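You operate a simulated robot arm through the tools that you are given. There is no shell and no other tool. Be economical: measure what you need, move in short steps, check, and stop when the job is done.

You run a simulated two-armed robot. Do the job below in one go: nothing can be reset, and whatever is moved stays where it is left.

TASK
Take the black mains lead from the top of the test bench and put it on top of the brown carton on the top of the long table. Put one of the three-pin leads from the top of the test bench on the purple notebook on the top of the steel cabinet. Put the purple cable spool on the top of the long table away on the top of the white bench. Pick up the drive that says "MON" from the top of the long desk with one hand, pass it to the other hand and put it on the top of the short desk. Fetch the green foam cover and set it on the top of the long bench. Fetch the green patch plug from the top of the long desk and stand it on the top of the teal table. Take the white speaker and leave it on the top of the long bench. Take the red patch plug on the top of the short desk and put it away on the top of the ledge cabinet. Put the 5 V power adapter from the top of the short desk on the top of the long desk and the 9 V power adapter on the top of the plug bench. Take the blue patch plug from the top of the ledge cabinet and leave it on the orange notebook. Open the left small drawer. The order is free. Set down upright: green patch plug, white speaker, red patch plug, blue patch plug.

It is judged by the outcome, as a careful person would: the job done as asked, and still so three seconds after it is handed in. It fails if anything else is knocked over, pushed out of place, dropped, spilled or broken. A push-on lid holds only when it is set on centred and level and pressed home; a screw cap is set on level and turned clockwise until tight.

THE ROBOT
Two 7-joint arms with three-finger grippers on one trunk, on a base that drives. Base frame: it is fixed to the floor where the robot stands at the start and does not move with it; the origin is under the middle of the robot, x ahead of it, y to its left, z up. Readings come in m, degrees, newtons and seconds.
The left shoulder is at the start at [0.07, 0.146, 1.213], the right one opposite. With the tool pointing down near the work surface each hand reaches from about 0.1 to 0.64 m from the robot's upright axis, wherever it stands, measured 20 degrees to its own side. Places, roughly: blue patch plug (3x3x6 cm) [-3.8, -4.7, 0.9]; carton [0.75, -3.25, 0.75]; drive [-4.75, 0, 0.75]; green foam cover (6x6x6 cm) [-4.7, 0, 0.8]; green patch plug (3x3x6 cm) [-4.6, 0.2, 0.8]; left small drawer [-6.2, -1.6, 0.9]; mains lead [0.5, -0.25, 1]; notebook [0.75, -3.75, 0.75]; orange notebook [-4.5, -5, 0.75]; power adapter [-4.5, -1.25, 0.75]; purple cable spool [0.25, -3, 0.75]; red patch plug (3x3x6 cm) [-4.8, -1.1, 0.8]; three-pin lead (10x2x10 cm) [0.8, -0.8, 0.9]; top of the ledge cabinet [-3.7, -4.8, 0.8]; top of the long bench [-6.3, -0.6, 0.8]; top of the long desk [-4.4, 0.1, 0.7]; top of the plug bench [-4.9, -4.9, 0.8]; top of the short desk [-4.4, -1.2, 0.7]; top of the teal table [-4.2, -3.1, 0.7]; top of the white bench [-2.2, -4.9, 0.8]; white speaker (11x9x19 cm) [-4.5, -0.3, 0.8]. Payload 2.2 kg a hand.
Tool frame (each hand has its own): the origin (TCP) lies between the finger pads and is the grasp point; the fingertips stand 0.028 m ahead of it; z points along the fingers, y is the line along which they close. Largest opening 0.102 m; the body of the gripper starts 0.071 m behind the TCP.
Orientation is that of the tool frame in the base frame, as [roll, pitch, yaw] about the fixed x, y, z axes, in that order (R = Rz(yaw) Ry(pitch) Rx(roll)). With the fingers straight down and closing along the base's y, the tool's x points along the base's -x, its y along +y and its z along -z.

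THE INTERFACE
- The arms move only by the tool servo_tool. It takes "left_steps", "right_steps" or both (then of equal length, played together; a hand with none holds still); each is a list of rows, each a list of 7 numbers: the shift along the tool's x, y, z in units of 500 mm (1.0 is 500 mm), then the turn, a rotation vector about the tool's x, y, z in units of 90 degrees (1.0 is 90 degrees), then the gripper command, from -1 (shut) to 1 (fully open), values between in proportion. In form: [[tx, ty, tz, rx, ry, rz, fingers], ...]. A call has 1 to 8 rows; each row is the pose to reach, as a shift and turn from the pose commanded when the call began, along the tool's axes at that moment. A call with a number of a shift or a turn outside -1 to 1 is refused whole. A row lasts 0.2 s, in which the tool goes at most 0.05 m and 8.6 degrees; a call with a longer step from one row to the next is refused whole, and so is a gripper value outside its range. Where a pose cannot be reached the arm comes as near as it can. A force on the tool above 40 N (or 10 N above the force at the start of the call, whichever is more), or a blocked arm, ends the call early, and 0.2 s more pass. Each finger halts on what it meets, pressing with about 29 N; the grip force reading is that of the motor and also rises with nothing between the fingers. The clock runs only during rows and for 0.2 s after the last one: add rows that repeat a pose to give the fingers time. It gives the time, the measured TCP pose, the force on the tool (base axes), the opening and the grip force at its end, in the units of the frame above (readings bear some noise), with the torque about the TCP (base axes, N m) and any sound that the robot's microphone picked up, and new pictures: "views" is both (left out), scene, wrist or none (wrist: the cameras of the hands that moved).
- Cameras (640 x 400 px; columns grow to the right, rows downward): "scene" is now at [0.1114, -0.0537, 1.4239]; the picture's right is [-0.67, -0.74, 0.00], its down [-0.54, 0.49, -0.69] and it looks along [0.51, -0.46, -0.73] (base axes); focal length 282 px, centre (320, 200). "left" rides on the left gripper at [0.072, 0.038, -0.086] in its tool frame; the picture's right is [-0.46, 0.89, 0.00], its down [-0.60, -0.32, -0.73] and it looks along [-0.65, -0.34, 0.68] (tool axes); focal length 256 px, centre (320, 200). "right" rides on the right gripper at [0.069, 0.044, -0.086] in its tool frame; the picture's right is [-0.53, 0.85, 0.00], its down [-0.58, -0.36, -0.73] and it looks along [-0.62, -0.39, 0.68] (tool axes); focal length 256 px, centre (320, 200). There is no depth. A picture from a camera that has moved, and an enlarged one, comes with that camera's place and axes in the base frame and with its lens.
- lift_body(by): slides the trunk up (or, below 0, down) by that many m; the arms and the scene camera ride with it, the base frame stays. It gives what a move gives, with no picture.
- base_move(legs): drives the robot by 1 to 6 legs, each [ahead, left, turn to the left] in m, m and degrees, along the robot's own axes; the way and the turn of a leg run together, so that a leg with both is an arc; at most 1.5 m and 180 degrees a leg. The arms and the cameras ride along, it lands a little off, and it stops where it bumps. It gives what a move gives, and a new picture of the scene camera.
- pan_tilt(pan, tilt): turns the head with the scene camera to pan (to the left, within 86 degrees either way) and tilt (down, from -29 to 69), counted from straight ahead of the robot. It gives what a move gives, and a new picture of the scene camera.
- inspect(camera, box): a new picture of the part [left, top, right, bottom] of that camera's present view, enlarged. The clock stands still meanwhile.
- finish_job(): hands the job in; it is judged then, once.

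Work in short steps. Places have to be worked out from the pictures, the camera data and where the tool is seen: move nearer, look again, correct. Check each grasp and each placing, and mend what went wrong. You have 567 turns and 360 pictures in all, those below and enlarged ones among them. Open the grippers and draw the arms clear of the work before you hand the job in, unless the task says otherwise; then end with one line.

The tools are called after "Call:" as name(argument=value, ...) on one line, values as JSON. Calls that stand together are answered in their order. servo_tool: Moves the arms, as the interface text tells. Its arguments: {"type":"object","properties":{"left_steps":{"type":"array"},"right_steps":{"type":"array"},"views":{"type":"string","enum":["both","scene","wrist","none"]}},"required":[]} The other tools are called the same way: lift_body (by) slides the trunk up or down; base_move (legs) drives the base; pan_tilt (pan, tilt) turns the head that bears the scene camera; inspect (camera, box) takes an enlarged picture of a part of a camera's view; finish_job () hands the job in.

At the start:

```text
time_s: 0.0
left_tool_pos: [0.4714, -0.0673, 1.1488]
left_orientation: [179.9, 0.0, 180.0]
left_ft_force: [-0.2, -0.3, -0.1]
left_wrist_torque: [0.01, 0.04, -0.01]
left_grip_width: 0.1018
left_gripper_force: 0.0
right_tool_pos: [0.3294, -0.344, 1.1373]
right_orientation: [-180.0, -0.1, 180.0]
right_ft_force: [-0.6, -0.7, 0.1]
right_wrist_torque: [-0.05, -0.02, 0.0]
right_grip_width: 0.1021
right_gripper_force: 0.2
trunk travel left (down, up): [-0.75, 0.19]
robot x, y, heading: [-0.0025, 0.0011, 0.2]
head pan, tilt: [-42.2, 46.7]
```

scene: 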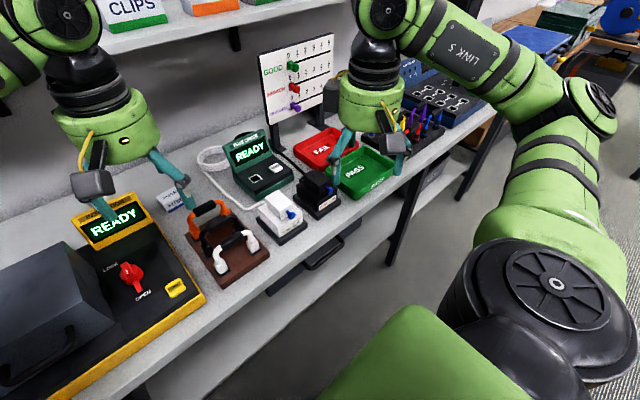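
right: 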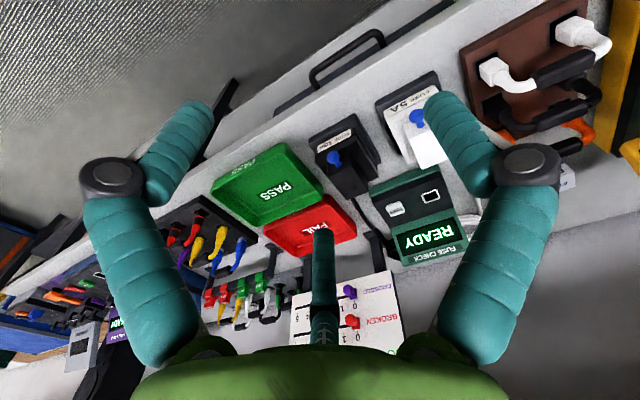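
left: 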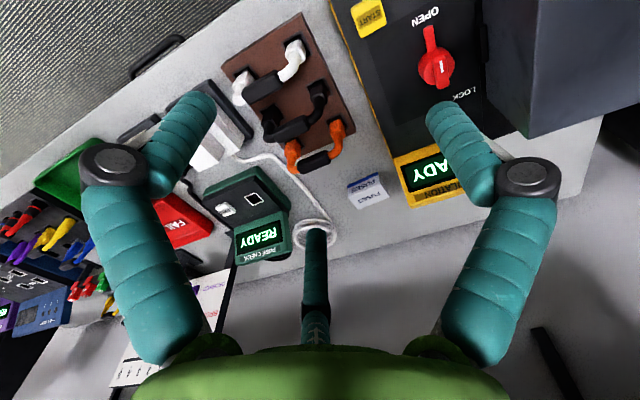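

The bench shows orange, black and white leads on a brown board just ahead. I'll take enlarged looks at the leads and at the three-pin lead area.

Call:
inspect(camera="left", box=[200, 0, 400, 200])

Call:
inspect(camera="scene", box=[250, 20, 500, 220])

Call:
inspect(camera="right", box=[140, 180, 320, 340])

```text
2.00 times, centred on (300, 100) of left
camera zoom: at [0.4002, -0.0303, 1.2335], right [0.46, 0.89, 0.0], down [0.6, -0.32, 0.73], along [0.65, -0.34, -0.68], focal length 512 px, centre (360, 400)
```

zoom: 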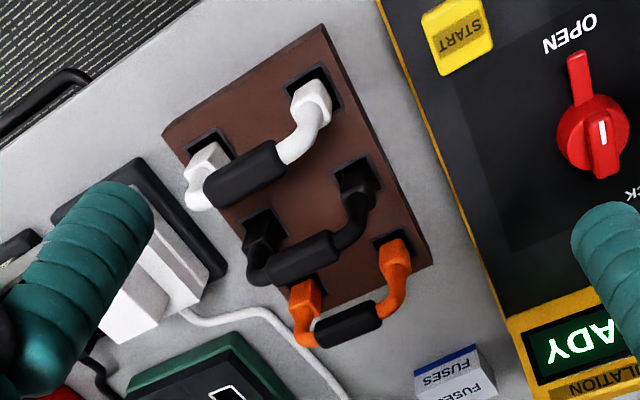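

```text
2.00 times, centred on (375, 120) of scene
camera zoom: at [0.1114, -0.0537, 1.4239], right [-0.67, -0.74, 0.0], down [-0.54, 0.49, -0.69], along [0.51, -0.46, -0.73], focal length 564 px, centre (210, 360)
```

zoom: 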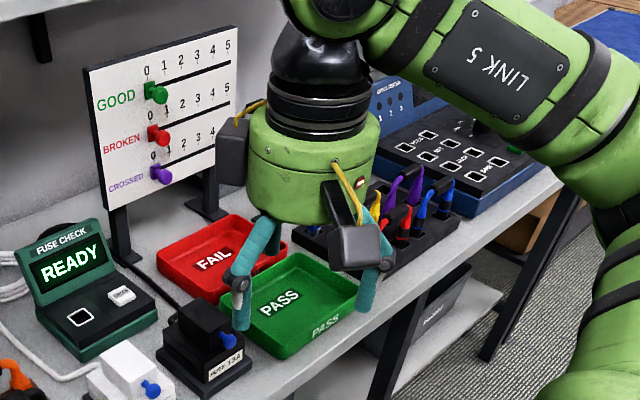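

```text
2.50 times, centred on (230, 260) of right
camera zoom: at [0.261, -0.2999, 1.2231], right [0.53, 0.85, 0.0], down [0.58, -0.36, 0.73], along [0.62, -0.39, -0.68], focal length 640 px, centre (545, 50)
```

zoom: 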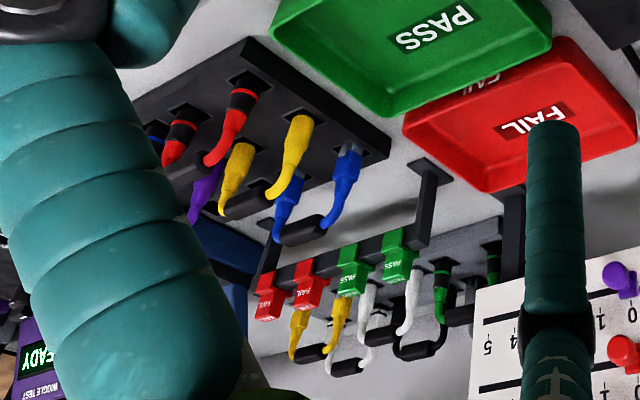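

The leads stand U-shaped in sockets, grips running along base y. I turn the left hand by 68° while bringing it above the black lead to get a better view.

Call:
servo_tool(left_steps=[[-0.02, -0.025, 0.02, 0, 0, 0.094, 1], [-0.04, -0.05, 0.04, 0, 0, 0.188, 1], [-0.06, -0.075, 0.06, 0, 0, 0.282, 1], [-0.08, -0.1, 0.08, 0, 0, 0.376, 1], [-0.1, -0.125, 0.08, 0, 0, 0.47, 1], [-0.12, -0.15, 0.08, 0, 0, 0.564, 1], [-0.14, -0.18, 0.08, 0, 0, 0.658, 1], [-0.16, -0.2, 0.08, 0, 0, 0.752, 1]], views="none")

Call:
servo_tool(left_steps=[[0, 0, 0, 0, 0, 0.083, 1], [0, 0, 0, 0, 0, 0.166, 1], [0, 0, 0, 0, 0, 0.248, 1]], views="wrist")

```text
time_s: 1.8
left_tool_pos: [0.4809, -0.1452, 1.0875]
left_orientation: [179.5, -0.3, 123.7]
left_ft_force: [-0.7, -0.5, -0.2]
left_wrist_torque: [0.02, 0.0, 0.02]
left_grip_width: 0.1018
left_gripper_force: 0.2
left hand out of reach, approached as far as the arm can: row 6, 7, 8
right_tool_pos: [0.3294, -0.3465, 1.1372]
right_orientation: [179.9, 0.0, 180.0]
right_ft_force: [0.0, 0.5, -0.6]
right_wrist_torque: [0.0, 0.01, -0.02]
right_grip_width: 0.1021
right_gripper_force: 0.1
trunk travel left (down, up): [-0.75, 0.19]
robot x, y, heading: [0.0006, -0.0001, 0.1]
head pan, tilt: [-42.2, 46.7]
```

```text
time_s: 2.6
left_tool_pos: [0.4876, -0.1302, 1.0859]
left_orientation: [179.6, -0.2, 121.5]
left_ft_force: [0.0, 0.4, 0.2]
left_wrist_torque: [-0.01, 0.03, 0.03]
left_grip_width: 0.1019
left_gripper_force: 0.1
left hand out of reach, approached as far as the arm can: row 1, 2, 3
right_tool_pos: [0.3314, -0.3438, 1.1378]
right_orientation: [-179.9, 0.0, 180.0]
right_ft_force: [0.1, 0.3, 0.4]
right_wrist_torque: [0.0, 0.04, -0.03]
right_grip_width: 0.102
right_gripper_force: 0.0
trunk travel left (down, up): [-0.75, 0.19]
robot x, y, heading: [0.0013, -0.0009, 0.3]
head pan, tilt: [-42.2, 46.7]
camera left: at [0.4818, -0.0501, 1.1711], right [1.0, 0.06, 0.0], down [0.04, -0.69, 0.73], along [0.05, -0.73, -0.69], focal length 256 px, centre (320, 200)
```

left: 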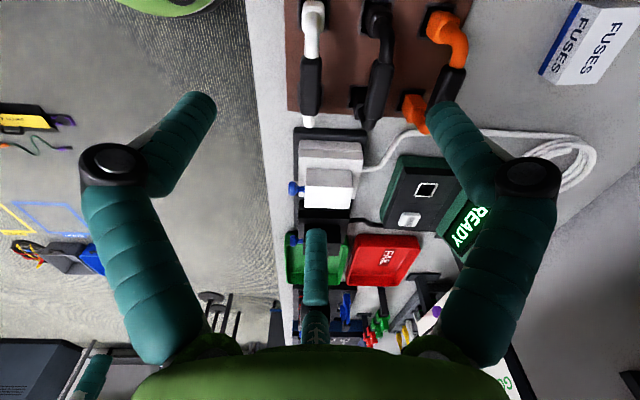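

The left hand is at the edge of its reach with that yaw. The black grip works out at about (0.55, -0.15, 0.92), so I slide the base right by 0.35 m to put it on the left hand's side.

Call:
base_move(legs=[[0, -0.35, 0]])

```text
time_s: 4.9
left_tool_pos: [0.4874, -0.4803, 1.0861]
left_orientation: [179.7, -0.2, 121.4]
left_ft_force: [-0.6, 0.1, -0.7]
left_wrist_torque: [0.02, 0.07, 0.03]
left_grip_width: 0.1022
left_gripper_force: 0.0
right_tool_pos: [0.3298, -0.6936, 1.1388]
right_orientation: [-179.8, 0.0, 179.9]
right_ft_force: [0.4, 1.0, -0.3]
right_wrist_torque: [-0.03, 0.01, 0.01]
right_grip_width: 0.1022
right_gripper_force: 0.1
trunk travel left (down, up): [-0.75, 0.19]
robot x, y, heading: [-0.0026, -0.3528, 0.1]
head pan, tilt: [-42.2, 46.7]
camera scene: at [0.1111, -0.4023, 1.424], right [-0.67, -0.74, 0.0], down [-0.54, 0.49, -0.69], along [0.51, -0.46, -0.73], focal length 282 px, centre (320, 200)
```

scene: 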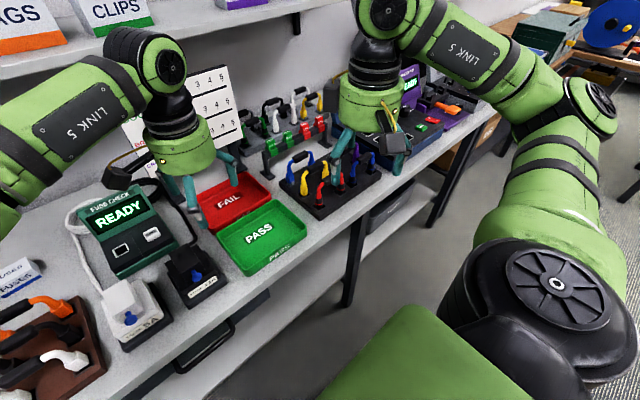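

I bring the left hand back over the black lead and finish the turn to yaw 90°.

Call:
servo_tool(left_steps=[[0.062, 0.056, 0, 0, 0, 0.044, 1], [0.124, 0.112, 0, 0, 0, 0.088, 1], [0.185, 0.169, 0, 0, 0, 0.132, 1], [0.247, 0.225, 0, 0, 0, 0.176, 1], [0.309, 0.281, 0, 0, 0, 0.22, 1], [0.371, 0.338, 0, 0, 0, 0.264, 1], [0.432, 0.394, 0, 0, 0, 0.308, 1], [0.494, 0.45, 0, 0, 0, 0.35, 1]], views="wrist")

```text
time_s: 6.7
left_tool_pos: [0.3265, -0.215, 1.1209]
left_orientation: [179.0, -0.4, 91.9]
left_ft_force: [-0.1, 1.9, 0.0]
left_wrist_torque: [-0.12, -0.05, -0.01]
left_grip_width: 0.1023
left_gripper_force: 0.1
left hand out of reach, approached as far as the arm can: row 1, 2, 3, 4, 5, 6, 7, 8
right_tool_pos: [0.3277, -0.6878, 1.1411]
right_orientation: [-179.6, 0.2, -180.0]
right_ft_force: [-0.8, 1.5, 0.2]
right_wrist_torque: [-0.11, -0.05, 0.01]
right_grip_width: 0.1019
right_gripper_force: 0.0
trunk travel left (down, up): [-0.75, 0.19]
robot x, y, heading: [0.0025, -0.3503, 0.0]
head pan, tilt: [-42.2, 46.7]
camera left: at [0.3612, -0.1434, 1.2074], right [0.9, -0.43, 0.01], down [-0.31, -0.62, 0.72], along [-0.31, -0.65, -0.69], focal length 256 px, centre (320, 200)
```

left: 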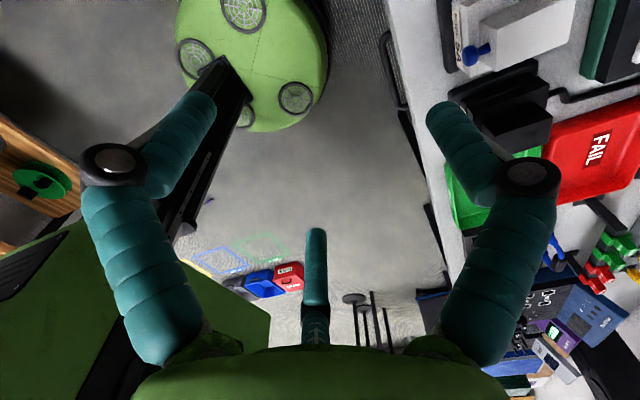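

The pose is odd. I'll send a tiny null move to learn whether the commanded pose is still the unreachable one.

Call:
servo_tool(left_steps=[[0, 0, 0, 0, 0, 0, 1]], views="none")

```text
time_s: 7.1
left_tool_pos: [0.3314, -0.226, 1.1207]
left_orientation: [179.2, -0.9, 91.8]
left_ft_force: [-0.4, -0.5, 0.3]
left_wrist_torque: [0.02, 0.03, 0.01]
left_grip_width: 0.102
left_gripper_force: 0.1
right_tool_pos: [0.3309, -0.697, 1.1366]
right_orientation: [179.8, -0.1, 180.0]
right_ft_force: [0.1, -0.8, 0.3]
right_wrist_torque: [0.03, 0.0, 0.01]
right_grip_width: 0.1018
right_gripper_force: 0.2
trunk travel left (down, up): [-0.75, 0.19]
robot x, y, heading: [-0.0001, -0.3511, -0.0]
head pan, tilt: [-42.2, 46.7]
```

The commanded pose is clipped to the actual one. Yaw is now about 92°, so I'll try simply translating from here to (0.50, -0.16).

Call:
servo_tool(left_steps=[[0.025, 0.08, 0, 0, 0, 0, 1], [0.05, 0.16, 0, 0, 0, 0, 1], [0.075, 0.24, 0, 0, 0, 0, 1], [0.1, 0.32, 0, 0, 0, 0, 1]], views="none")

```text
time_s: 8.1
left_tool_pos: [0.3318, -0.2415, 1.1208]
left_orientation: [179.8, -0.4, 90.0]
left_ft_force: [-0.8, -0.7, -0.6]
left_wrist_torque: [0.02, -0.01, 0.03]
left_grip_width: 0.1018
left_gripper_force: 0.1
left hand out of reach, approached as far as the arm can: row 1, 2, 3, 4
right_tool_pos: [0.3299, -0.6951, 1.138]
right_orientation: [179.9, 0.1, 179.9]
right_ft_force: [0.5, 0.7, 1.0]
right_wrist_torque: [0.02, -0.01, 0.04]
right_grip_width: 0.1018
right_gripper_force: 0.1
trunk travel left (down, up): [-0.75, 0.19]
robot x, y, heading: [0.0017, -0.347, 0.0]
head pan, tilt: [-42.2, 46.7]
```

It is against a joint limit in that direction. I turn the other way, toward yaw −90°, which grips the same.

Call:
servo_tool(left_steps=[[0, 0, 0, 0, 0, -0.094, 1], [0, 0, 0, 0, 0, -0.188, 1], [0, 0, 0, 0, 0, -0.282, 1], [0, 0, 0, 0, 0, -0.376, 1], [0, 0, 0, 0, 0, -0.47, 1], [0, 0, 0, 0, 0, -0.564, 1], [0, 0, 0, 0, 0, -0.658, 1], [0, 0, 0, 0, 0, -0.752, 1]], views="none")

Call:
servo_tool(left_steps=[[0, 0, 0, 0, 0, -0.094, 1], [0, 0, 0, 0, 0, -0.188, 1], [0, 0, 0, 0, 0, -0.282, 1], [0, 0, 0, 0, 0, -0.376, 1], [0, 0, 0, 0, 0, -0.47, 1], [0, 0, 0, 0, 0, -0.564, 1], [0, 0, 0, 0, 0, -0.658, 1], [0, 0, 0, 0, 0, -0.752, 1]], views="none")

```text
time_s: 9.9
left_tool_pos: [0.3286, -0.2444, 1.1206]
left_orientation: [179.6, 0.1, 157.6]
left_ft_force: [-0.3, -0.1, -0.7]
left_wrist_torque: [0.01, -0.02, 0.03]
left_grip_width: 0.1019
left_gripper_force: 0.0
right_tool_pos: [0.3307, -0.6939, 1.1374]
right_orientation: [-180.0, 0.0, 179.9]
right_ft_force: [0.6, -0.3, 0.4]
right_wrist_torque: [-0.04, -0.04, 0.02]
right_grip_width: 0.1022
right_gripper_force: 0.1
trunk travel left (down, up): [-0.75, 0.19]
robot x, y, heading: [0.003, -0.3513, -0.3]
head pan, tilt: [-42.2, 46.7]
```

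```text
time_s: 11.7
left_tool_pos: [0.3266, -0.2448, 1.1204]
left_orientation: [179.8, 0.4, -134.7]
left_ft_force: [0.8, -0.1, -0.3]
left_wrist_torque: [0.04, 0.0, -0.01]
left_grip_width: 0.1022
left_gripper_force: 0.1
right_tool_pos: [0.3297, -0.6945, 1.1379]
right_orientation: [179.9, -0.1, 179.9]
right_ft_force: [0.6, 1.1, -0.3]
right_wrist_torque: [0.01, -0.02, 0.0]
right_grip_width: 0.102
right_gripper_force: 0.1
trunk travel left (down, up): [-0.75, 0.19]
robot x, y, heading: [0.0029, -0.3508, -0.3]
head pan, tilt: [-42.2, 46.7]
```

Call:
servo_tool(left_steps=[[-0.067, -0.025, 0.013, 0, 0, -0.083, 1], [-0.133, -0.05, 0.027, 0, 0, -0.166, 1], [-0.2, -0.074, 0.04, 0, 0, -0.249, 1], [-0.267, -0.099, 0.053, 0, 0, -0.332, 1], [-0.333, -0.123, 0.067, 0, 0, -0.415, 1], [-0.4, -0.148, 0.08, 0, 0, -0.497, 1]], views="wrist")

```text
time_s: 13.1
left_tool_pos: [0.5213, -0.1538, 1.0821]
left_orientation: [-179.9, 0.4, -89.9]
left_ft_force: [0.3, 0.7, 0.7]
left_wrist_torque: [0.01, 0.04, 0.02]
left_grip_width: 0.1017
left_gripper_force: 0.1
right_tool_pos: [0.3311, -0.6932, 1.1378]
right_orientation: [-180.0, 0.0, 180.0]
right_ft_force: [0.7, 0.4, -0.8]
right_wrist_torque: [0.01, -0.03, 0.02]
right_grip_width: 0.102
right_gripper_force: 0.0
trunk travel left (down, up): [-0.75, 0.19]
robot x, y, heading: [-0.0001, -0.3497, 0.1]
head pan, tilt: [-42.2, 46.7]
camera left: at [0.4834, -0.2273, 1.1672], right [-0.89, 0.46, 0.0], down [0.31, 0.6, 0.74], along [0.34, 0.65, -0.68], focal length 256 px, centre (320, 200)
```

left: 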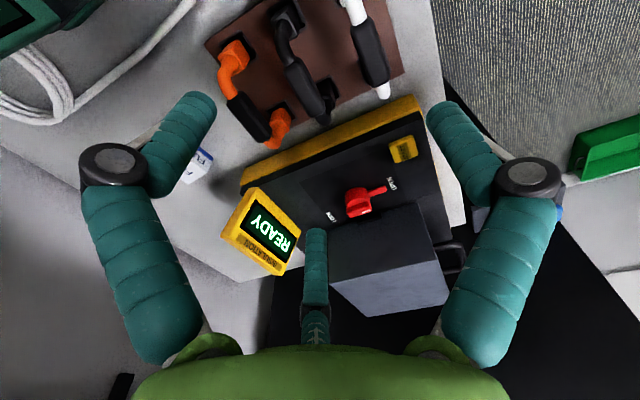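

Now the pose is good. The black grip centre triangulates to about (0.548, -0.142, 0.925) with neighbours 65 mm either side; I narrow the fingers and come down just above it.

Call:
servo_tool(left_steps=[[-0.012, -0.027, 0.06, 0, 0, 0, 0], [-0.024, -0.054, 0.12, 0, 0, 0, 0], [-0.024, -0.054, 0.17, 0, 0, 0, 0]], views="wrist")

```text
time_s: 13.9
left_tool_pos: [0.5491, -0.1437, 1.0007]
left_orientation: [-179.7, 0.5, -90.0]
left_ft_force: [-0.6, -0.7, 0.0]
left_wrist_torque: [-0.02, -0.01, 0.0]
left_grip_width: 0.0513
left_gripper_force: 0.0
right_tool_pos: [0.3292, -0.695, 1.138]
right_orientation: [-180.0, -0.1, 179.9]
right_ft_force: [0.1, -0.1, -0.3]
right_wrist_torque: [0.01, -0.01, 0.01]
right_grip_width: 0.102
right_gripper_force: 0.0
trunk travel left (down, up): [-0.75, 0.19]
robot x, y, heading: [-0.0021, -0.3509, -0.2]
head pan, tilt: [-42.2, 46.7]
camera left: at [0.5109, -0.2163, 1.084], right [-0.89, 0.47, 0.0], down [0.31, 0.6, 0.74], along [0.34, 0.65, -0.68], focal length 256 px, centre (320, 200)
```

left: 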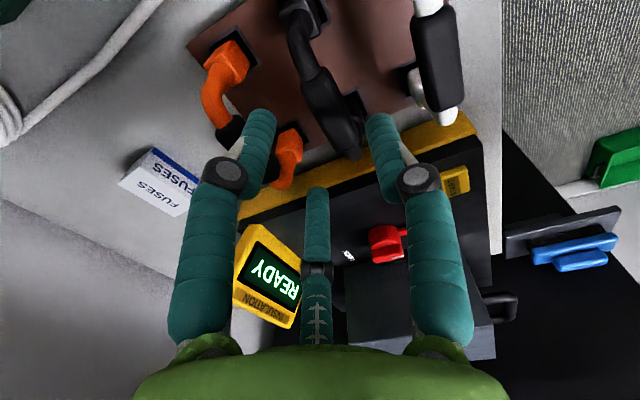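

Aligned. I lower to grip height and close.

Call:
servo_tool(left_steps=[[0, 0.006, 0.07, 0, 0, 0, 0], [0, 0.006, 0.14, 0, 0, 0, 0], [0, 0.006, 0.15, 0, 0, 0, -1], [0, 0.006, 0.15, 0, 0, 0, -1], [0, 0.006, 0.15, 0, 0, 0, -1]], views="wrist")

```text
time_s: 15.1
left_tool_pos: [0.5466, -0.1407, 0.9247]
left_orientation: [-179.5, 0.5, -90.0]
left_ft_force: [2.4, 4.0, 15.4]
left_wrist_torque: [0.0, 0.04, -0.05]
left_grip_width: 0.0264
left_gripper_force: 29.0
right_tool_pos: [0.3285, -0.6948, 1.1388]
right_orientation: [180.0, 0.1, 179.9]
right_ft_force: [0.6, 0.5, 0.0]
right_wrist_torque: [0.01, 0.03, 0.02]
right_grip_width: 0.1019
right_gripper_force: 0.2
trunk travel left (down, up): [-0.75, 0.19]
robot x, y, heading: [0.0009, -0.349, -0.2]
head pan, tilt: [-42.2, 46.7]
camera left: at [0.5075, -0.2141, 1.0087], right [-0.89, 0.46, 0.0], down [0.31, 0.6, 0.74], along [0.35, 0.65, -0.67], focal length 256 px, centre (320, 200)
```

left: 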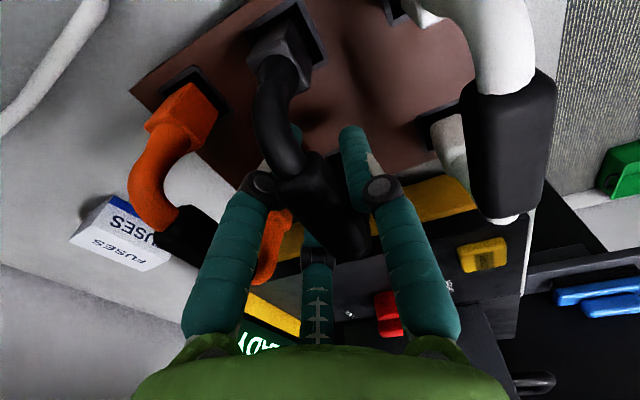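

Gripped (26 mm). I lift straight up, 0.17 m, which also draws the plugs.

Call:
servo_tool(left_steps=[[0, 0, -0.03, 0, 0, 0, -1], [0, 0, -0.08, 0, 0, 0, -1], [0, 0, -0.15, 0, 0, 0, -1], [0, 0, -0.22, 0, 0, 0, -1], [0, 0, -0.3, 0, 0, 0, -1], [0, 0, -0.36, 0, 0, 0, -1]], views="wrist")

```text
time_s: 16.5
left_tool_pos: [0.5439, -0.1431, 1.1023]
left_orientation: [-179.8, 0.4, -90.1]
left_ft_force: [0.1, 1.6, -2.5]
left_wrist_torque: [0.02, -0.04, 0.0]
left_grip_width: 0.026
left_gripper_force: 29.1
right_tool_pos: [0.3303, -0.6946, 1.1374]
right_orientation: [-180.0, 0.0, 179.9]
right_ft_force: [-0.1, -0.4, 0.0]
right_wrist_torque: [-0.01, 0.0, 0.02]
right_grip_width: 0.102
right_gripper_force: 0.0
trunk travel left (down, up): [-0.75, 0.19]
robot x, y, heading: [0.0022, -0.3521, -0.0]
head pan, tilt: [-42.2, 46.7]
camera left: at [0.5059, -0.217, 1.1879], right [-0.88, 0.47, 0.0], down [0.32, 0.6, 0.74], along [0.34, 0.65, -0.68], focal length 256 px, centre (320, 200)
```

left: 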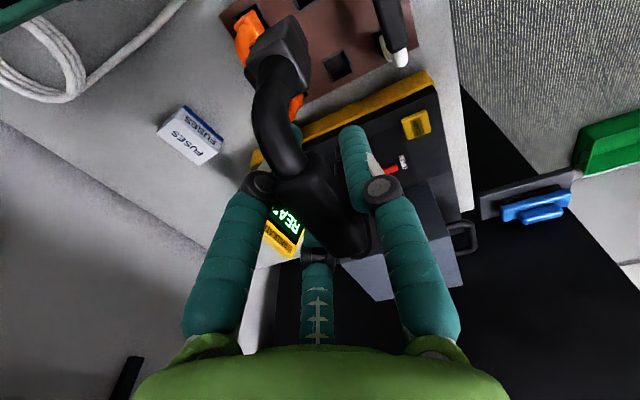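

The black lead is in the left hand. Now I look at the rack of coloured leads with the right wrist camera.

Call:
inspect(camera="right", box=[0, 0, 640, 400])

Call:
inspect(camera="scene", box=[240, 40, 500, 230])

```text
1.00 times, centred on (320, 200) of right (not enlarged: the box is as wide or as high as the picture)
camera zoom: at [0.2602, -0.6504, 1.223], right [0.54, 0.84, 0.0], down [0.58, -0.37, 0.73], along [0.62, -0.39, -0.68], focal length 256 px, centre (320, 200)
```

zoom: 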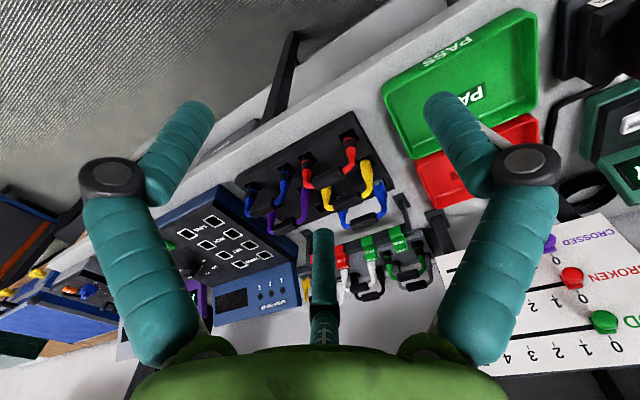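

```text
2.11 times, centred on (370, 135) of scene
camera zoom: at [0.1109, -0.4041, 1.4239], right [-0.67, -0.74, 0.0], down [-0.54, 0.49, -0.69], along [0.51, -0.46, -0.73], focal length 594 px, centre (215, 337)
```

zoom: 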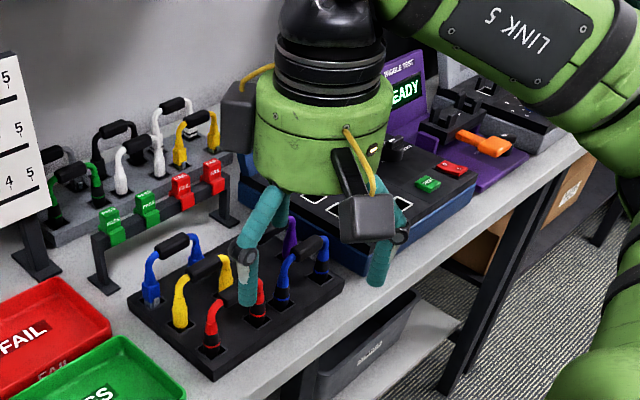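

To judge which leads are three-pin I need a close view. I draw the left hand back from the bench first, then slide the base right.

Call:
servo_tool(left_steps=[[0, 0.09, -0.02, 0, 0, 0, -1], [0, 0.18, -0.04, 0, 0, 0, -1], [0, 0.27, -0.06, 0, 0, 0, -1], [0, 0.36, -0.06, 0, 0, 0, -1]], views="none")

Call:
base_move(legs=[[0, -0.4, 0]])

Call:
pan_tilt(pan=0, tilt=35)

```text
time_s: 17.5
left_tool_pos: [0.3634, -0.1449, 1.1329]
left_orientation: [-179.6, 0.4, -90.0]
left_ft_force: [-0.6, 0.4, -1.8]
left_wrist_torque: [-0.03, -0.01, 0.01]
left_grip_width: 0.0264
left_gripper_force: 28.9
right_tool_pos: [0.3278, -0.6945, 1.1379]
right_orientation: [179.9, 0.1, 179.9]
right_ft_force: [1.1, 0.1, 0.3]
right_wrist_torque: [-0.01, -0.05, -0.01]
right_grip_width: 0.102
right_gripper_force: 0.0
trunk travel left (down, up): [-0.75, 0.19]
robot x, y, heading: [-0.0003, -0.347, -0.4]
head pan, tilt: [-42.2, 46.7]
```

```text
time_s: 20.0
left_tool_pos: [0.3654, -0.5478, 1.1313]
left_orientation: [-179.9, 0.3, -89.9]
left_ft_force: [-0.5, 0.2, -1.3]
left_wrist_torque: [0.02, -0.05, -0.02]
left_grip_width: 0.0261
left_gripper_force: 28.5
right_tool_pos: [0.329, -1.0955, 1.1386]
right_orientation: [-179.9, -0.1, 180.0]
right_ft_force: [-0.7, 0.1, 0.5]
right_wrist_torque: [-0.01, 0.01, 0.0]
right_grip_width: 0.1019
right_gripper_force: 0.1
trunk travel left (down, up): [-0.75, 0.19]
robot x, y, heading: [0.0005, -0.7527, 0.1]
head pan, tilt: [-42.2, 46.7]
camera scene: at [0.1111, -0.8047, 1.424], right [-0.67, -0.74, 0.0], down [-0.54, 0.49, -0.69], along [0.51, -0.46, -0.73], focal length 282 px, centre (320, 200)
```

scene: 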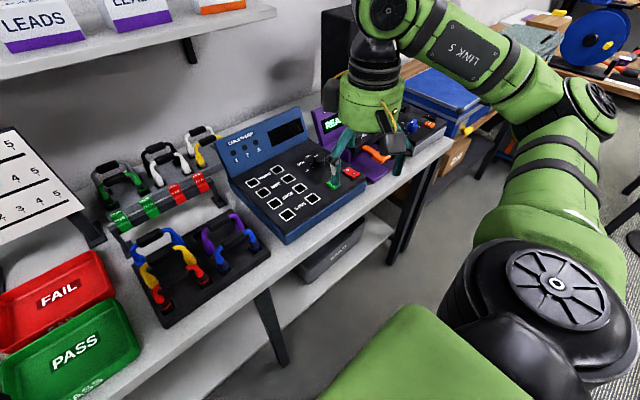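

```text
time_s: 21.1
left_tool_pos: [0.3661, -0.5476, 1.1314]
left_orientation: [-179.8, 0.5, -90.0]
left_ft_force: [-0.6, -0.6, -1.3]
left_wrist_torque: [0.03, -0.02, -0.01]
left_grip_width: 0.0262
left_gripper_force: 28.8
right_tool_pos: [0.3307, -1.0967, 1.1376]
right_orientation: [180.0, 0.0, -180.0]
right_ft_force: [-0.7, 0.4, 0.2]
right_wrist_torque: [0.01, 0.02, 0.0]
right_grip_width: 0.1021
right_gripper_force: 0.0
trunk travel left (down, up): [-0.75, 0.19]
robot x, y, heading: [-0.0034, -0.7506, 0.0]
head pan, tilt: [0.0, 35.0]
camera scene: at [0.1399, -0.7523, 1.441], right [0.0, -1.0, 0.0], down [-0.57, 0.0, -0.82], along [0.82, 0.0, -0.57], focal length 282 px, centre (320, 200)
```

scene: 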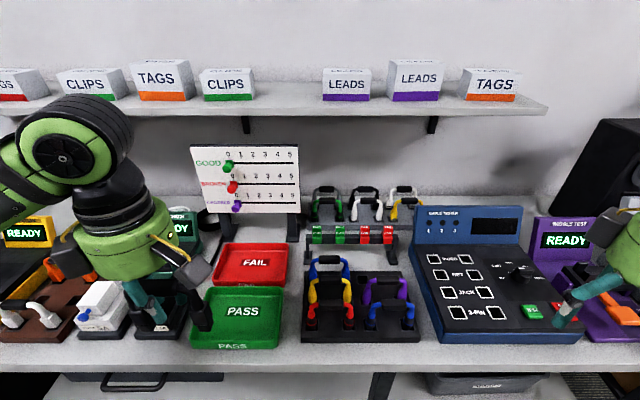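

Call:
inspect(camera="scene", box=[290, 170, 440, 350])

Call:
inspect(camera="scene", box=[400, 190, 600, 340])

```text
2.22 times, centred on (365, 260) of scene
camera zoom: at [0.1399, -0.7523, 1.441], right [0.0, -1.0, 0.0], down [-0.57, 0.0, -0.82], along [0.82, 0.0, -0.57], focal length 627 px, centre (220, 67)
```

zoom: 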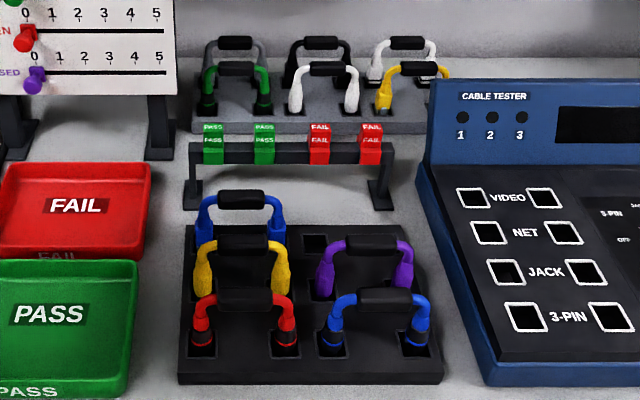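

```text
2.67 times, centred on (500, 265) of scene
camera zoom: at [0.1399, -0.7523, 1.441], right [0.0, -1.0, 0.0], down [-0.57, 0.0, -0.82], along [0.82, 0.0, -0.57], focal length 752 px, centre (-160, 27)
```

zoom: 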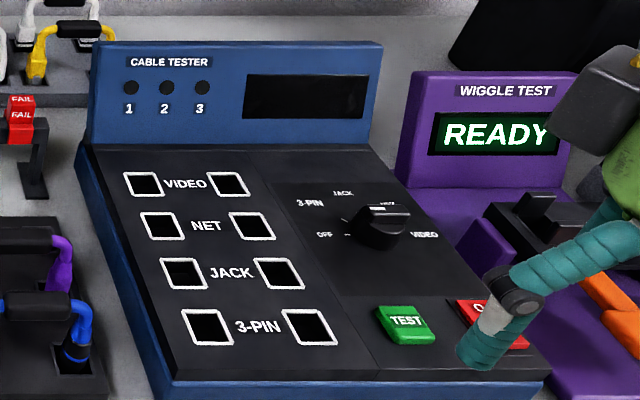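

The tester names VIDEO, NET, JACK and 3-PIN types. I zoom hard on the plug ends to tell the types apart.

Call:
inspect(camera="scene", box=[330, 180, 400, 230])

Call:
inspect(camera="scene", box=[295, 180, 365, 230])

Call:
inspect(camera="scene", box=[300, 250, 420, 340])

```text
8.00 times, centred on (365, 205) of scene
camera zoom: at [0.1399, -0.7523, 1.441], right [0.0, -1.0, 0.0], down [-0.57, 0.0, -0.82], along [0.82, 0.0, -0.57], focal length 2256 px, centre (-40, 160)
```

zoom: 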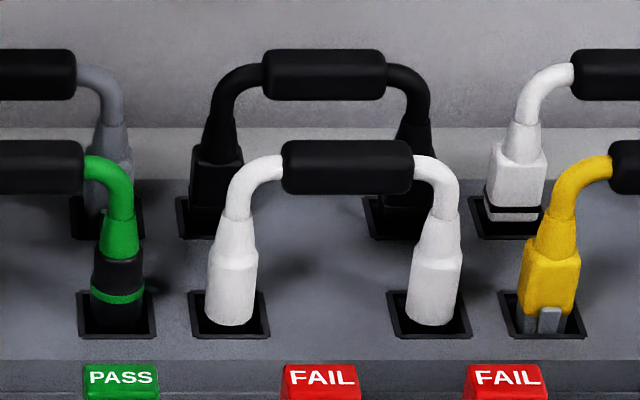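

```text
8.00 times, centred on (330, 205) of scene
camera zoom: at [0.1399, -0.7523, 1.441], right [0.0, -1.0, 0.0], down [-0.57, 0.0, -0.82], along [0.82, 0.0, -0.57], focal length 2256 px, centre (240, 160)
```

zoom: 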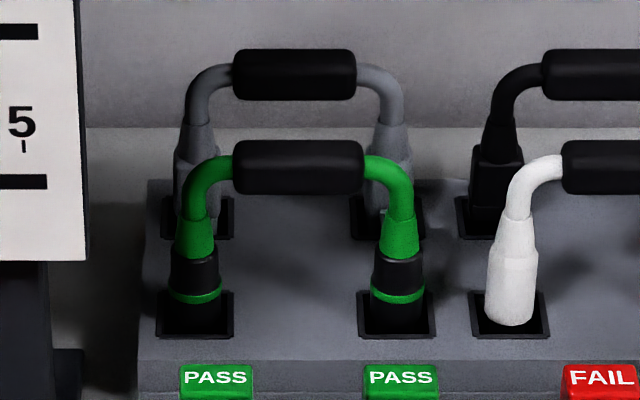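

```text
4.44 times, centred on (360, 295) of scene
camera zoom: at [0.1399, -0.7523, 1.441], right [0.0, -1.0, 0.0], down [-0.57, 0.0, -0.82], along [0.82, 0.0, -0.57], focal length 1253 px, centre (142, -222)
```

zoom: 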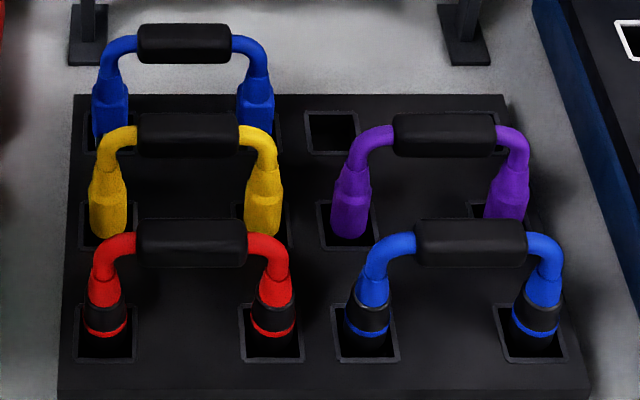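

The leads with black collars and a coloured ring (red, front blue, green) are the XLR, three-pin type. I take the front blue one: turning the right hand to yaw 90° while moving over it.

Call:
servo_tool(right_steps=[[-0.03, 0.03, 0, 0, 0, 0.094, 0.6], [-0.06, 0.06, 0, 0, 0, 0.188, 0.3], [-0.1, 0.1, 0, 0, 0, 0.282, 0], [-0.14, 0.14, 0, 0, 0, 0.376, 0], [-0.18, 0.18, 0, 0, 0, 0.47, 0], [-0.22, 0.23, 0, 0, 0, 0.564, 0], [-0.26, 0.28, 0, 0, 0, 0.658, 0], [-0.3, 0.33, 0, 0, 0, 0.752, 0]], views="none")

Call:
servo_tool(right_steps=[[0, 0, 0.03, 0, 0, 0.083, 0], [0, 0, 0.06, 0, 0, 0.166, 0], [0, 0, 0.09, 0, 0, 0.248, 0]], views="wrist")

```text
time_s: 22.9
left_tool_pos: [0.3655, -0.5473, 1.1315]
left_orientation: [-179.8, 0.3, -89.9]
left_ft_force: [-0.1, -0.4, -2.7]
left_wrist_torque: [-0.05, 0.02, -0.02]
left_grip_width: 0.0264
left_gripper_force: 29.0
right_tool_pos: [0.4818, -0.9305, 1.1382]
right_orientation: [-179.9, 0.1, 112.1]
right_ft_force: [-0.5, 0.9, 0.2]
right_wrist_torque: [-0.05, 0.02, 0.0]
right_grip_width: 0.0511
right_gripper_force: 0.1
trunk travel left (down, up): [-0.75, 0.19]
robot x, y, heading: [-0.0019, -0.7511, 0.1]
head pan, tilt: [0.0, 35.0]
```

```text
time_s: 23.7
left_tool_pos: [0.3659, -0.5489, 1.1311]
left_orientation: [-179.7, 0.5, -90.0]
left_ft_force: [-0.3, 0.1, -1.8]
left_wrist_torque: [0.03, 0.02, 0.01]
left_grip_width: 0.0261
left_gripper_force: 29.4
right_tool_pos: [0.4801, -0.931, 1.0931]
right_orientation: [-180.0, 0.1, 89.8]
right_ft_force: [0.4, -0.6, 0.0]
right_wrist_torque: [-0.01, -0.02, -0.01]
right_grip_width: 0.0512
right_gripper_force: 0.0
trunk travel left (down, up): [-0.75, 0.19]
robot x, y, heading: [-0.0012, -0.7543, -0.1]
head pan, tilt: [0.0, 35.0]
camera right: at [0.5242, -0.8624, 1.1779], right [0.84, -0.54, 0.0], down [-0.37, -0.58, 0.73], along [-0.39, -0.62, -0.68], focal length 256 px, centre (320, 200)
```

right: 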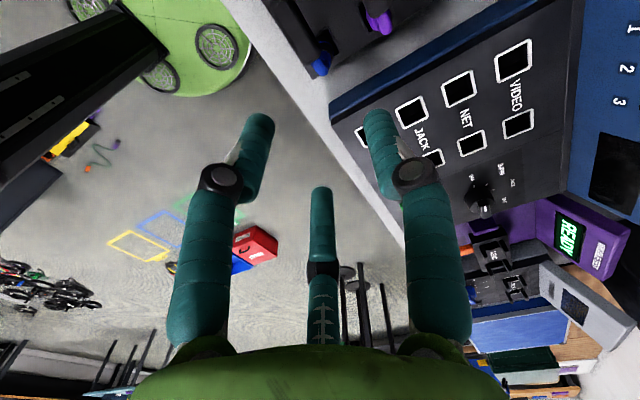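

Call:
servo_tool(right_steps=[[0.08, 0, 0, 0, 0, 0, 0], [0.16, 0, 0, 0, 0, 0, 0]], views="both")

```text
time_s: 24.3
left_tool_pos: [0.3662, -0.5469, 1.1308]
left_orientation: [-179.8, 0.3, -89.9]
left_ft_force: [-0.3, 0.5, -1.1]
left_wrist_torque: [-0.01, 0.03, 0.02]
left_grip_width: 0.0264
left_gripper_force: 29.2
right_tool_pos: [0.479, -0.848, 1.0934]
right_orientation: [180.0, 0.2, 89.9]
right_ft_force: [-0.3, 0.7, -0.3]
right_wrist_torque: [-0.03, 0.03, -0.02]
right_grip_width: 0.0511
right_gripper_force: 0.1
trunk travel left (down, up): [-0.75, 0.19]
robot x, y, heading: [0.0018, -0.7519, -0.1]
head pan, tilt: [0.0, 35.0]
camera scene: at [0.1403, -0.7498, 1.441], right [0.0, -1.0, 0.0], down [-0.57, 0.0, -0.82], along [0.82, 0.0, -0.57], focal length 282 px, centre (320, 200)
camera right: at [0.5224, -0.7792, 1.1794], right [0.84, -0.54, 0.0], down [-0.36, -0.57, 0.73], along [-0.39, -0.62, -0.68], focal length 256 px, centre (320, 200)
```

scene: 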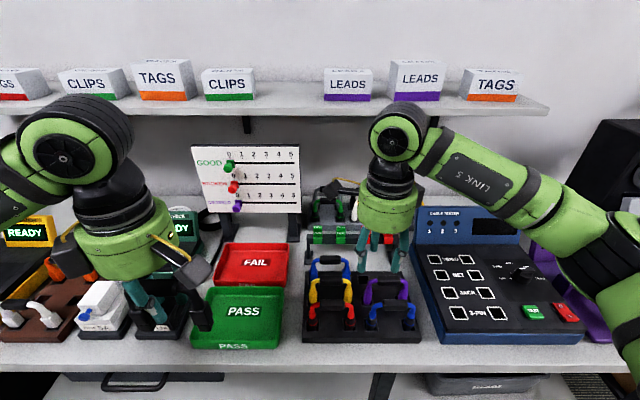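
right: 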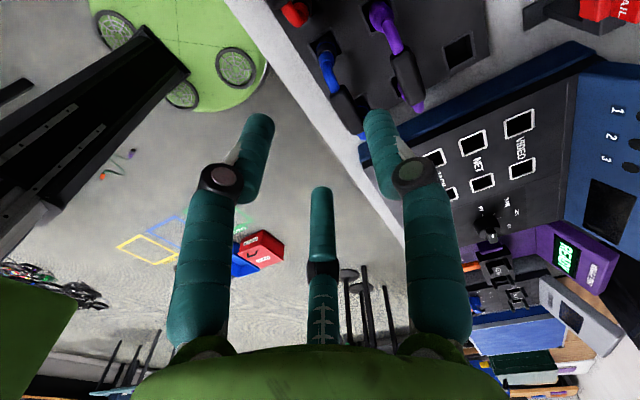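

Triangulation of the blue grip gives about (0.481, -0.897, 0.95). I go above it and check.

Call:
servo_tool(right_steps=[[-0.05, 0.002, 0.06, 0, 0, 0, 0], [-0.098, 0.004, 0.12, 0, 0, 0, 0], [-0.098, 0.004, 0.17, 0, 0, 0, 0]], views="wrist")

```text
time_s: 25.1
left_tool_pos: [0.3671, -0.5477, 1.1321]
left_orientation: [-179.8, 0.5, -90.0]
left_ft_force: [0.9, 0.3, -1.3]
left_wrist_torque: [0.0, 0.01, 0.0]
left_grip_width: 0.0261
left_gripper_force: 28.8
right_tool_pos: [0.4822, -0.9016, 1.0084]
right_orientation: [-180.0, -0.1, 90.2]
right_ft_force: [0.1, -0.3, -0.1]
right_wrist_torque: [-0.01, -0.01, -0.03]
right_grip_width: 0.0511
right_gripper_force: 0.0
trunk travel left (down, up): [-0.75, 0.19]
robot x, y, heading: [-0.0009, -0.7508, 0.1]
head pan, tilt: [0.0, 35.0]
camera right: at [0.5244, -0.8313, 1.0942], right [0.85, -0.53, 0.0], down [-0.36, -0.58, 0.73], along [-0.39, -0.62, -0.68], focal length 256 px, centre (320, 200)
```

right: 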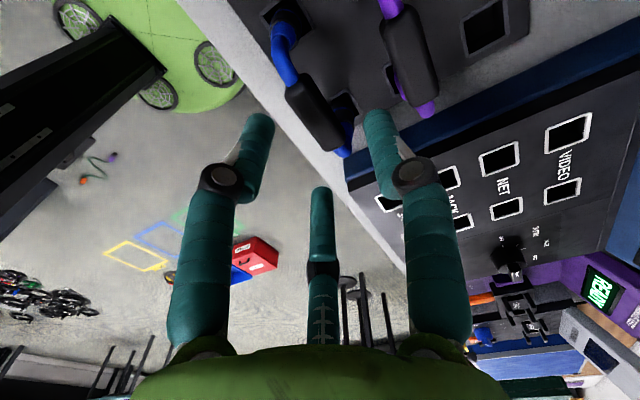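

Aligned within 5 mm. I descend and close.

Call:
servo_tool(right_steps=[[0, -0.009, 0.07, 0, 0, 0, 0], [0, -0.009, 0.144, 0, 0, 0, 0], [0, -0.009, 0.144, 0, 0, 0, -1], [0, -0.009, 0.144, 0, 0, 0, -1], [0, -0.009, 0.144, 0, 0, 0, -1]], views="wrist")

```text
time_s: 26.3
left_tool_pos: [0.3665, -0.5481, 1.1323]
left_orientation: [-179.7, 0.4, -90.0]
left_ft_force: [-0.5, 1.2, -1.4]
left_wrist_torque: [-0.01, 0.02, 0.01]
left_grip_width: 0.0263
left_gripper_force: 29.2
right_tool_pos: [0.4773, -0.9001, 0.9351]
right_orientation: [-180.0, 0.0, 90.0]
right_ft_force: [-1.1, 0.1, 0.6]
right_wrist_torque: [0.03, 0.0, 0.01]
right_grip_width: 0.0264
right_gripper_force: 28.9
trunk travel left (down, up): [-0.75, 0.19]
robot x, y, heading: [-0.0016, -0.7547, 0.1]
head pan, tilt: [0.0, 35.0]
camera right: at [0.5207, -0.8306, 1.0211], right [0.85, -0.53, 0.0], down [-0.36, -0.58, 0.73], along [-0.39, -0.62, -0.68], focal length 256 px, centre (320, 200)
```

right: 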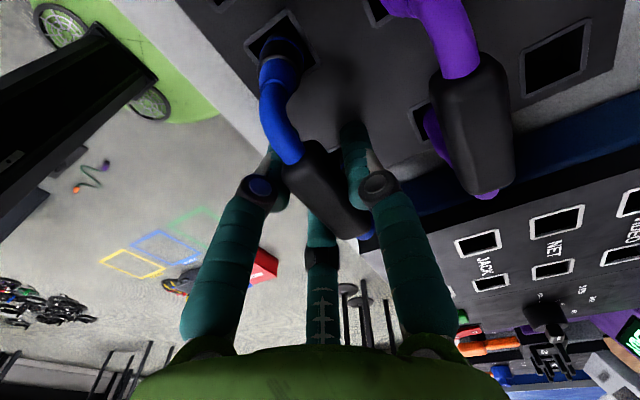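

Gripped. I lift straight up, then draw back from the bench.

Call:
servo_tool(right_steps=[[0, 0, -0.03, 0, 0, 0, -1], [0, 0, -0.09, 0, 0, 0, -1], [0, 0, -0.17, 0, 0, 0, -1], [0, 0, -0.25, 0, 0, 0, -1], [0, 0, -0.34, 0, 0, 0, -1], [0, -0.06, -0.38, 0, 0, 0, -1], [0, -0.14, -0.4, 0, 0, 0, -1], [0, -0.22, -0.4, 0, 0, 0, -1]], views="wrist")

```text
time_s: 28.1
left_tool_pos: [0.365, -0.5483, 1.1321]
left_orientation: [-179.8, 0.4, -90.0]
left_ft_force: [-0.4, -0.6, -1.5]
left_wrist_torque: [0.01, -0.04, 0.0]
left_grip_width: 0.0264
left_gripper_force: 29.4
right_tool_pos: [0.3643, -0.9013, 1.1339]
right_orientation: [179.9, -0.1, 89.8]
right_ft_force: [-0.7, -0.2, -0.6]
right_wrist_torque: [-0.01, -0.01, -0.01]
right_grip_width: 0.0259
right_gripper_force: 28.7
trunk travel left (down, up): [-0.75, 0.19]
robot x, y, heading: [0.0009, -0.7518, 0.1]
head pan, tilt: [0.0, 35.0]
camera right: at [0.4078, -0.8313, 1.22], right [0.84, -0.54, 0.0], down [-0.37, -0.58, 0.73], along [-0.39, -0.62, -0.68], focal length 256 px, centre (320, 200)
```

right: 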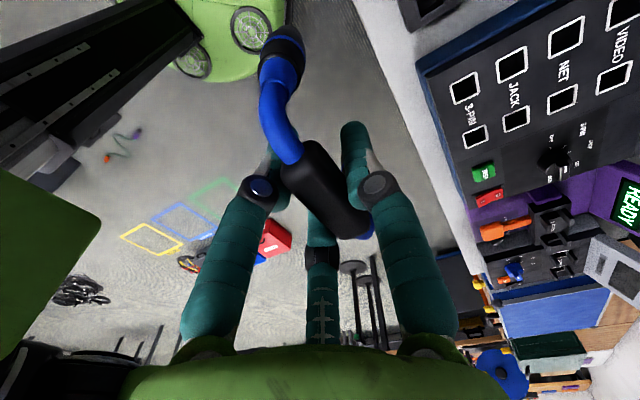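

Both leads are held. I look right along the way before driving.

Call:
pan_tilt(pan=-80, tilt=25)

```text
time_s: 29.6
left_tool_pos: [0.3661, -0.5479, 1.1319]
left_orientation: [-179.9, 0.4, -90.0]
left_ft_force: [0.2, 0.2, -0.7]
left_wrist_torque: [-0.01, -0.04, 0.01]
left_grip_width: 0.0263
left_gripper_force: 28.9
right_tool_pos: [0.367, -0.8997, 1.1332]
right_orientation: [-180.0, 0.0, 90.0]
right_ft_force: [0.1, -0.5, -1.7]
right_wrist_torque: [0.02, 0.02, 0.05]
right_grip_width: 0.0259
right_gripper_force: 29.1
trunk travel left (down, up): [-0.75, 0.19]
robot x, y, heading: [-0.0037, -0.7518, -0.0]
head pan, tilt: [-80.0, 25.0]
camera scene: at [0.068, -0.8433, 1.4568], right [-0.98, -0.17, 0.0], down [-0.07, 0.42, -0.91], along [0.16, -0.89, -0.42], focal length 282 px, centre (320, 200)
```

scene: 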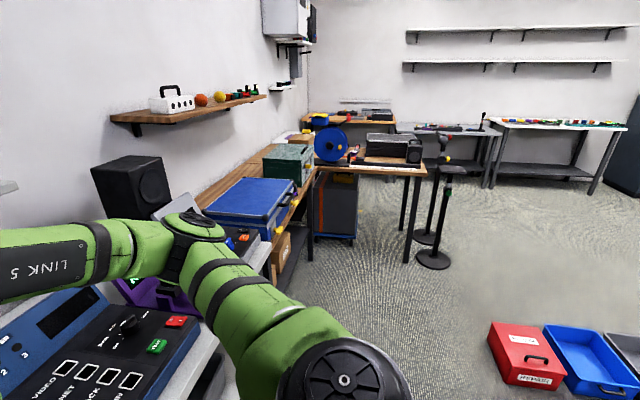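

The lane is clear. I turn to face the table on the right (−y), drive up 1.3 m and look.

Call:
base_move(legs=[[0, 0, -90], [1.3, 0, 0]])

Call:
pan_tilt(pan=15, tilt=30)

```text
time_s: 39.9
left_tool_pos: [0.1758, -2.4093, 1.1322]
left_orientation: [-179.8, 0.4, 178.9]
left_ft_force: [0.2, -0.2, -0.1]
left_wrist_torque: [-0.03, 0.01, 0.0]
left_grip_width: 0.0271
left_gripper_force: 29.0
right_tool_pos: [-0.1763, -2.4018, 1.1341]
right_orientation: [-180.0, -0.1, -1.1]
right_ft_force: [-0.2, 1.1, -0.6]
right_wrist_torque: [-0.01, -0.02, 0.01]
right_grip_width: 0.027
right_gripper_force: 29.3
trunk travel left (down, up): [-0.75, 0.19]
robot x, y, heading: [-0.0221, -2.0415, -91.3]
head pan, tilt: [-80.0, 25.0]
camera scene: at [-0.1113, -2.1024, 1.4568], right [-0.15, 0.99, 0.0], down [0.42, 0.06, -0.91], along [-0.9, -0.14, -0.42], focal length 282 px, centre (320, 200)
```

scene: 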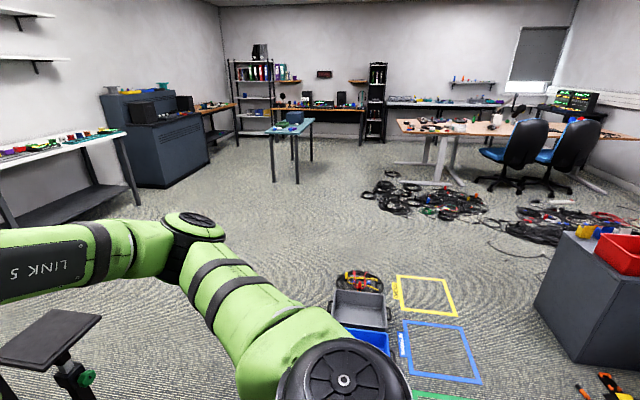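

```text
time_s: 41.6
left_tool_pos: [0.1759, -2.409, 1.1311]
left_orientation: [-179.8, 0.4, 178.9]
left_ft_force: [-0.1, 0.3, 0.3]
left_wrist_torque: [0.0, -0.03, 0.02]
left_grip_width: 0.0272
left_gripper_force: 29.4
right_tool_pos: [-0.1767, -2.4021, 1.1333]
right_orientation: [180.0, 0.0, -1.1]
right_ft_force: [-0.2, -0.9, -0.3]
right_wrist_torque: [0.03, 0.01, 0.01]
right_grip_width: 0.0267
right_gripper_force: 28.8
trunk travel left (down, up): [-0.75, 0.19]
robot x, y, heading: [-0.0217, -2.0427, -91.3]
head pan, tilt: [15.0, 30.0]
camera scene: at [0.0013, -2.1766, 1.4488], right [-0.97, -0.24, 0.0], down [-0.12, 0.49, -0.87], along [0.21, -0.84, -0.5], focal length 282 px, centre (320, 200)
```

scene: 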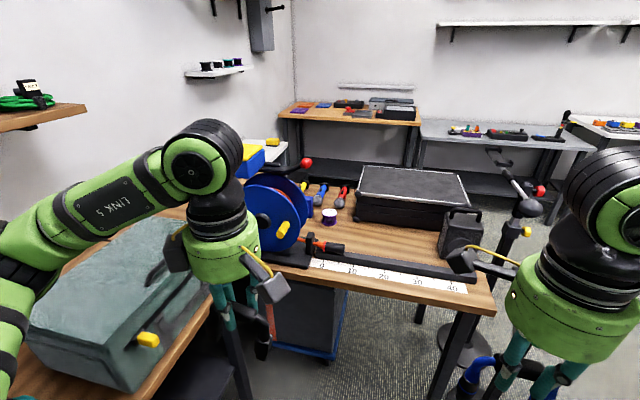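

Call:
inspect(camera="scene", box=[230, 80, 430, 230])

Call:
inspect(camera="left", box=[0, 0, 640, 400])

```text
2.67 times, centred on (330, 155) of scene
camera zoom: at [0.0013, -2.1766, 1.4488], right [-0.97, -0.24, 0.0], down [-0.12, 0.49, -0.87], along [0.21, -0.84, -0.5], focal length 752 px, centre (293, 320)
```

zoom: 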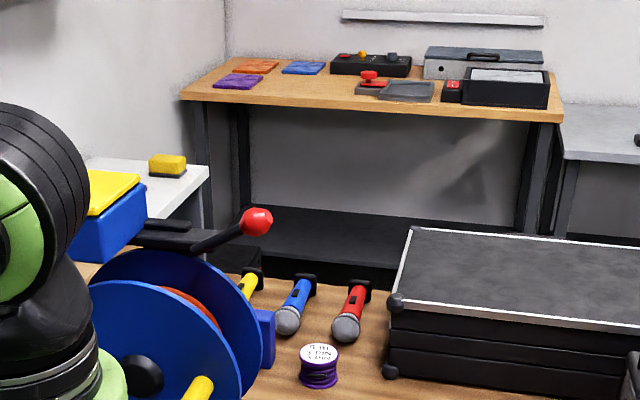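

```text
1.00 times, centred on (320, 200) of left (not enlarged: the box is as wide or as high as the picture)
camera zoom: at [0.1037, -2.3696, 1.2161], right [0.48, 0.88, 0.0], down [0.59, -0.33, 0.74], along [0.65, -0.35, -0.68], focal length 256 px, centre (320, 200)
```

zoom: 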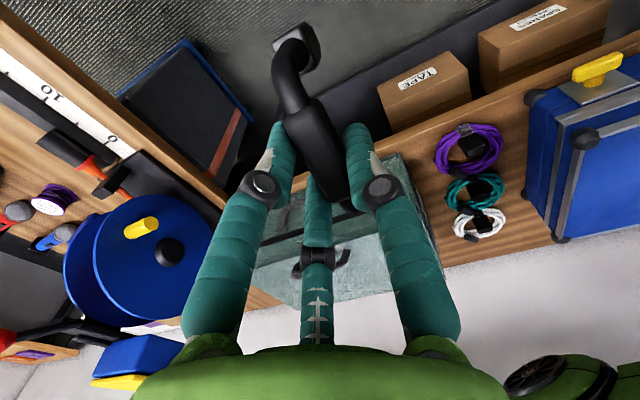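

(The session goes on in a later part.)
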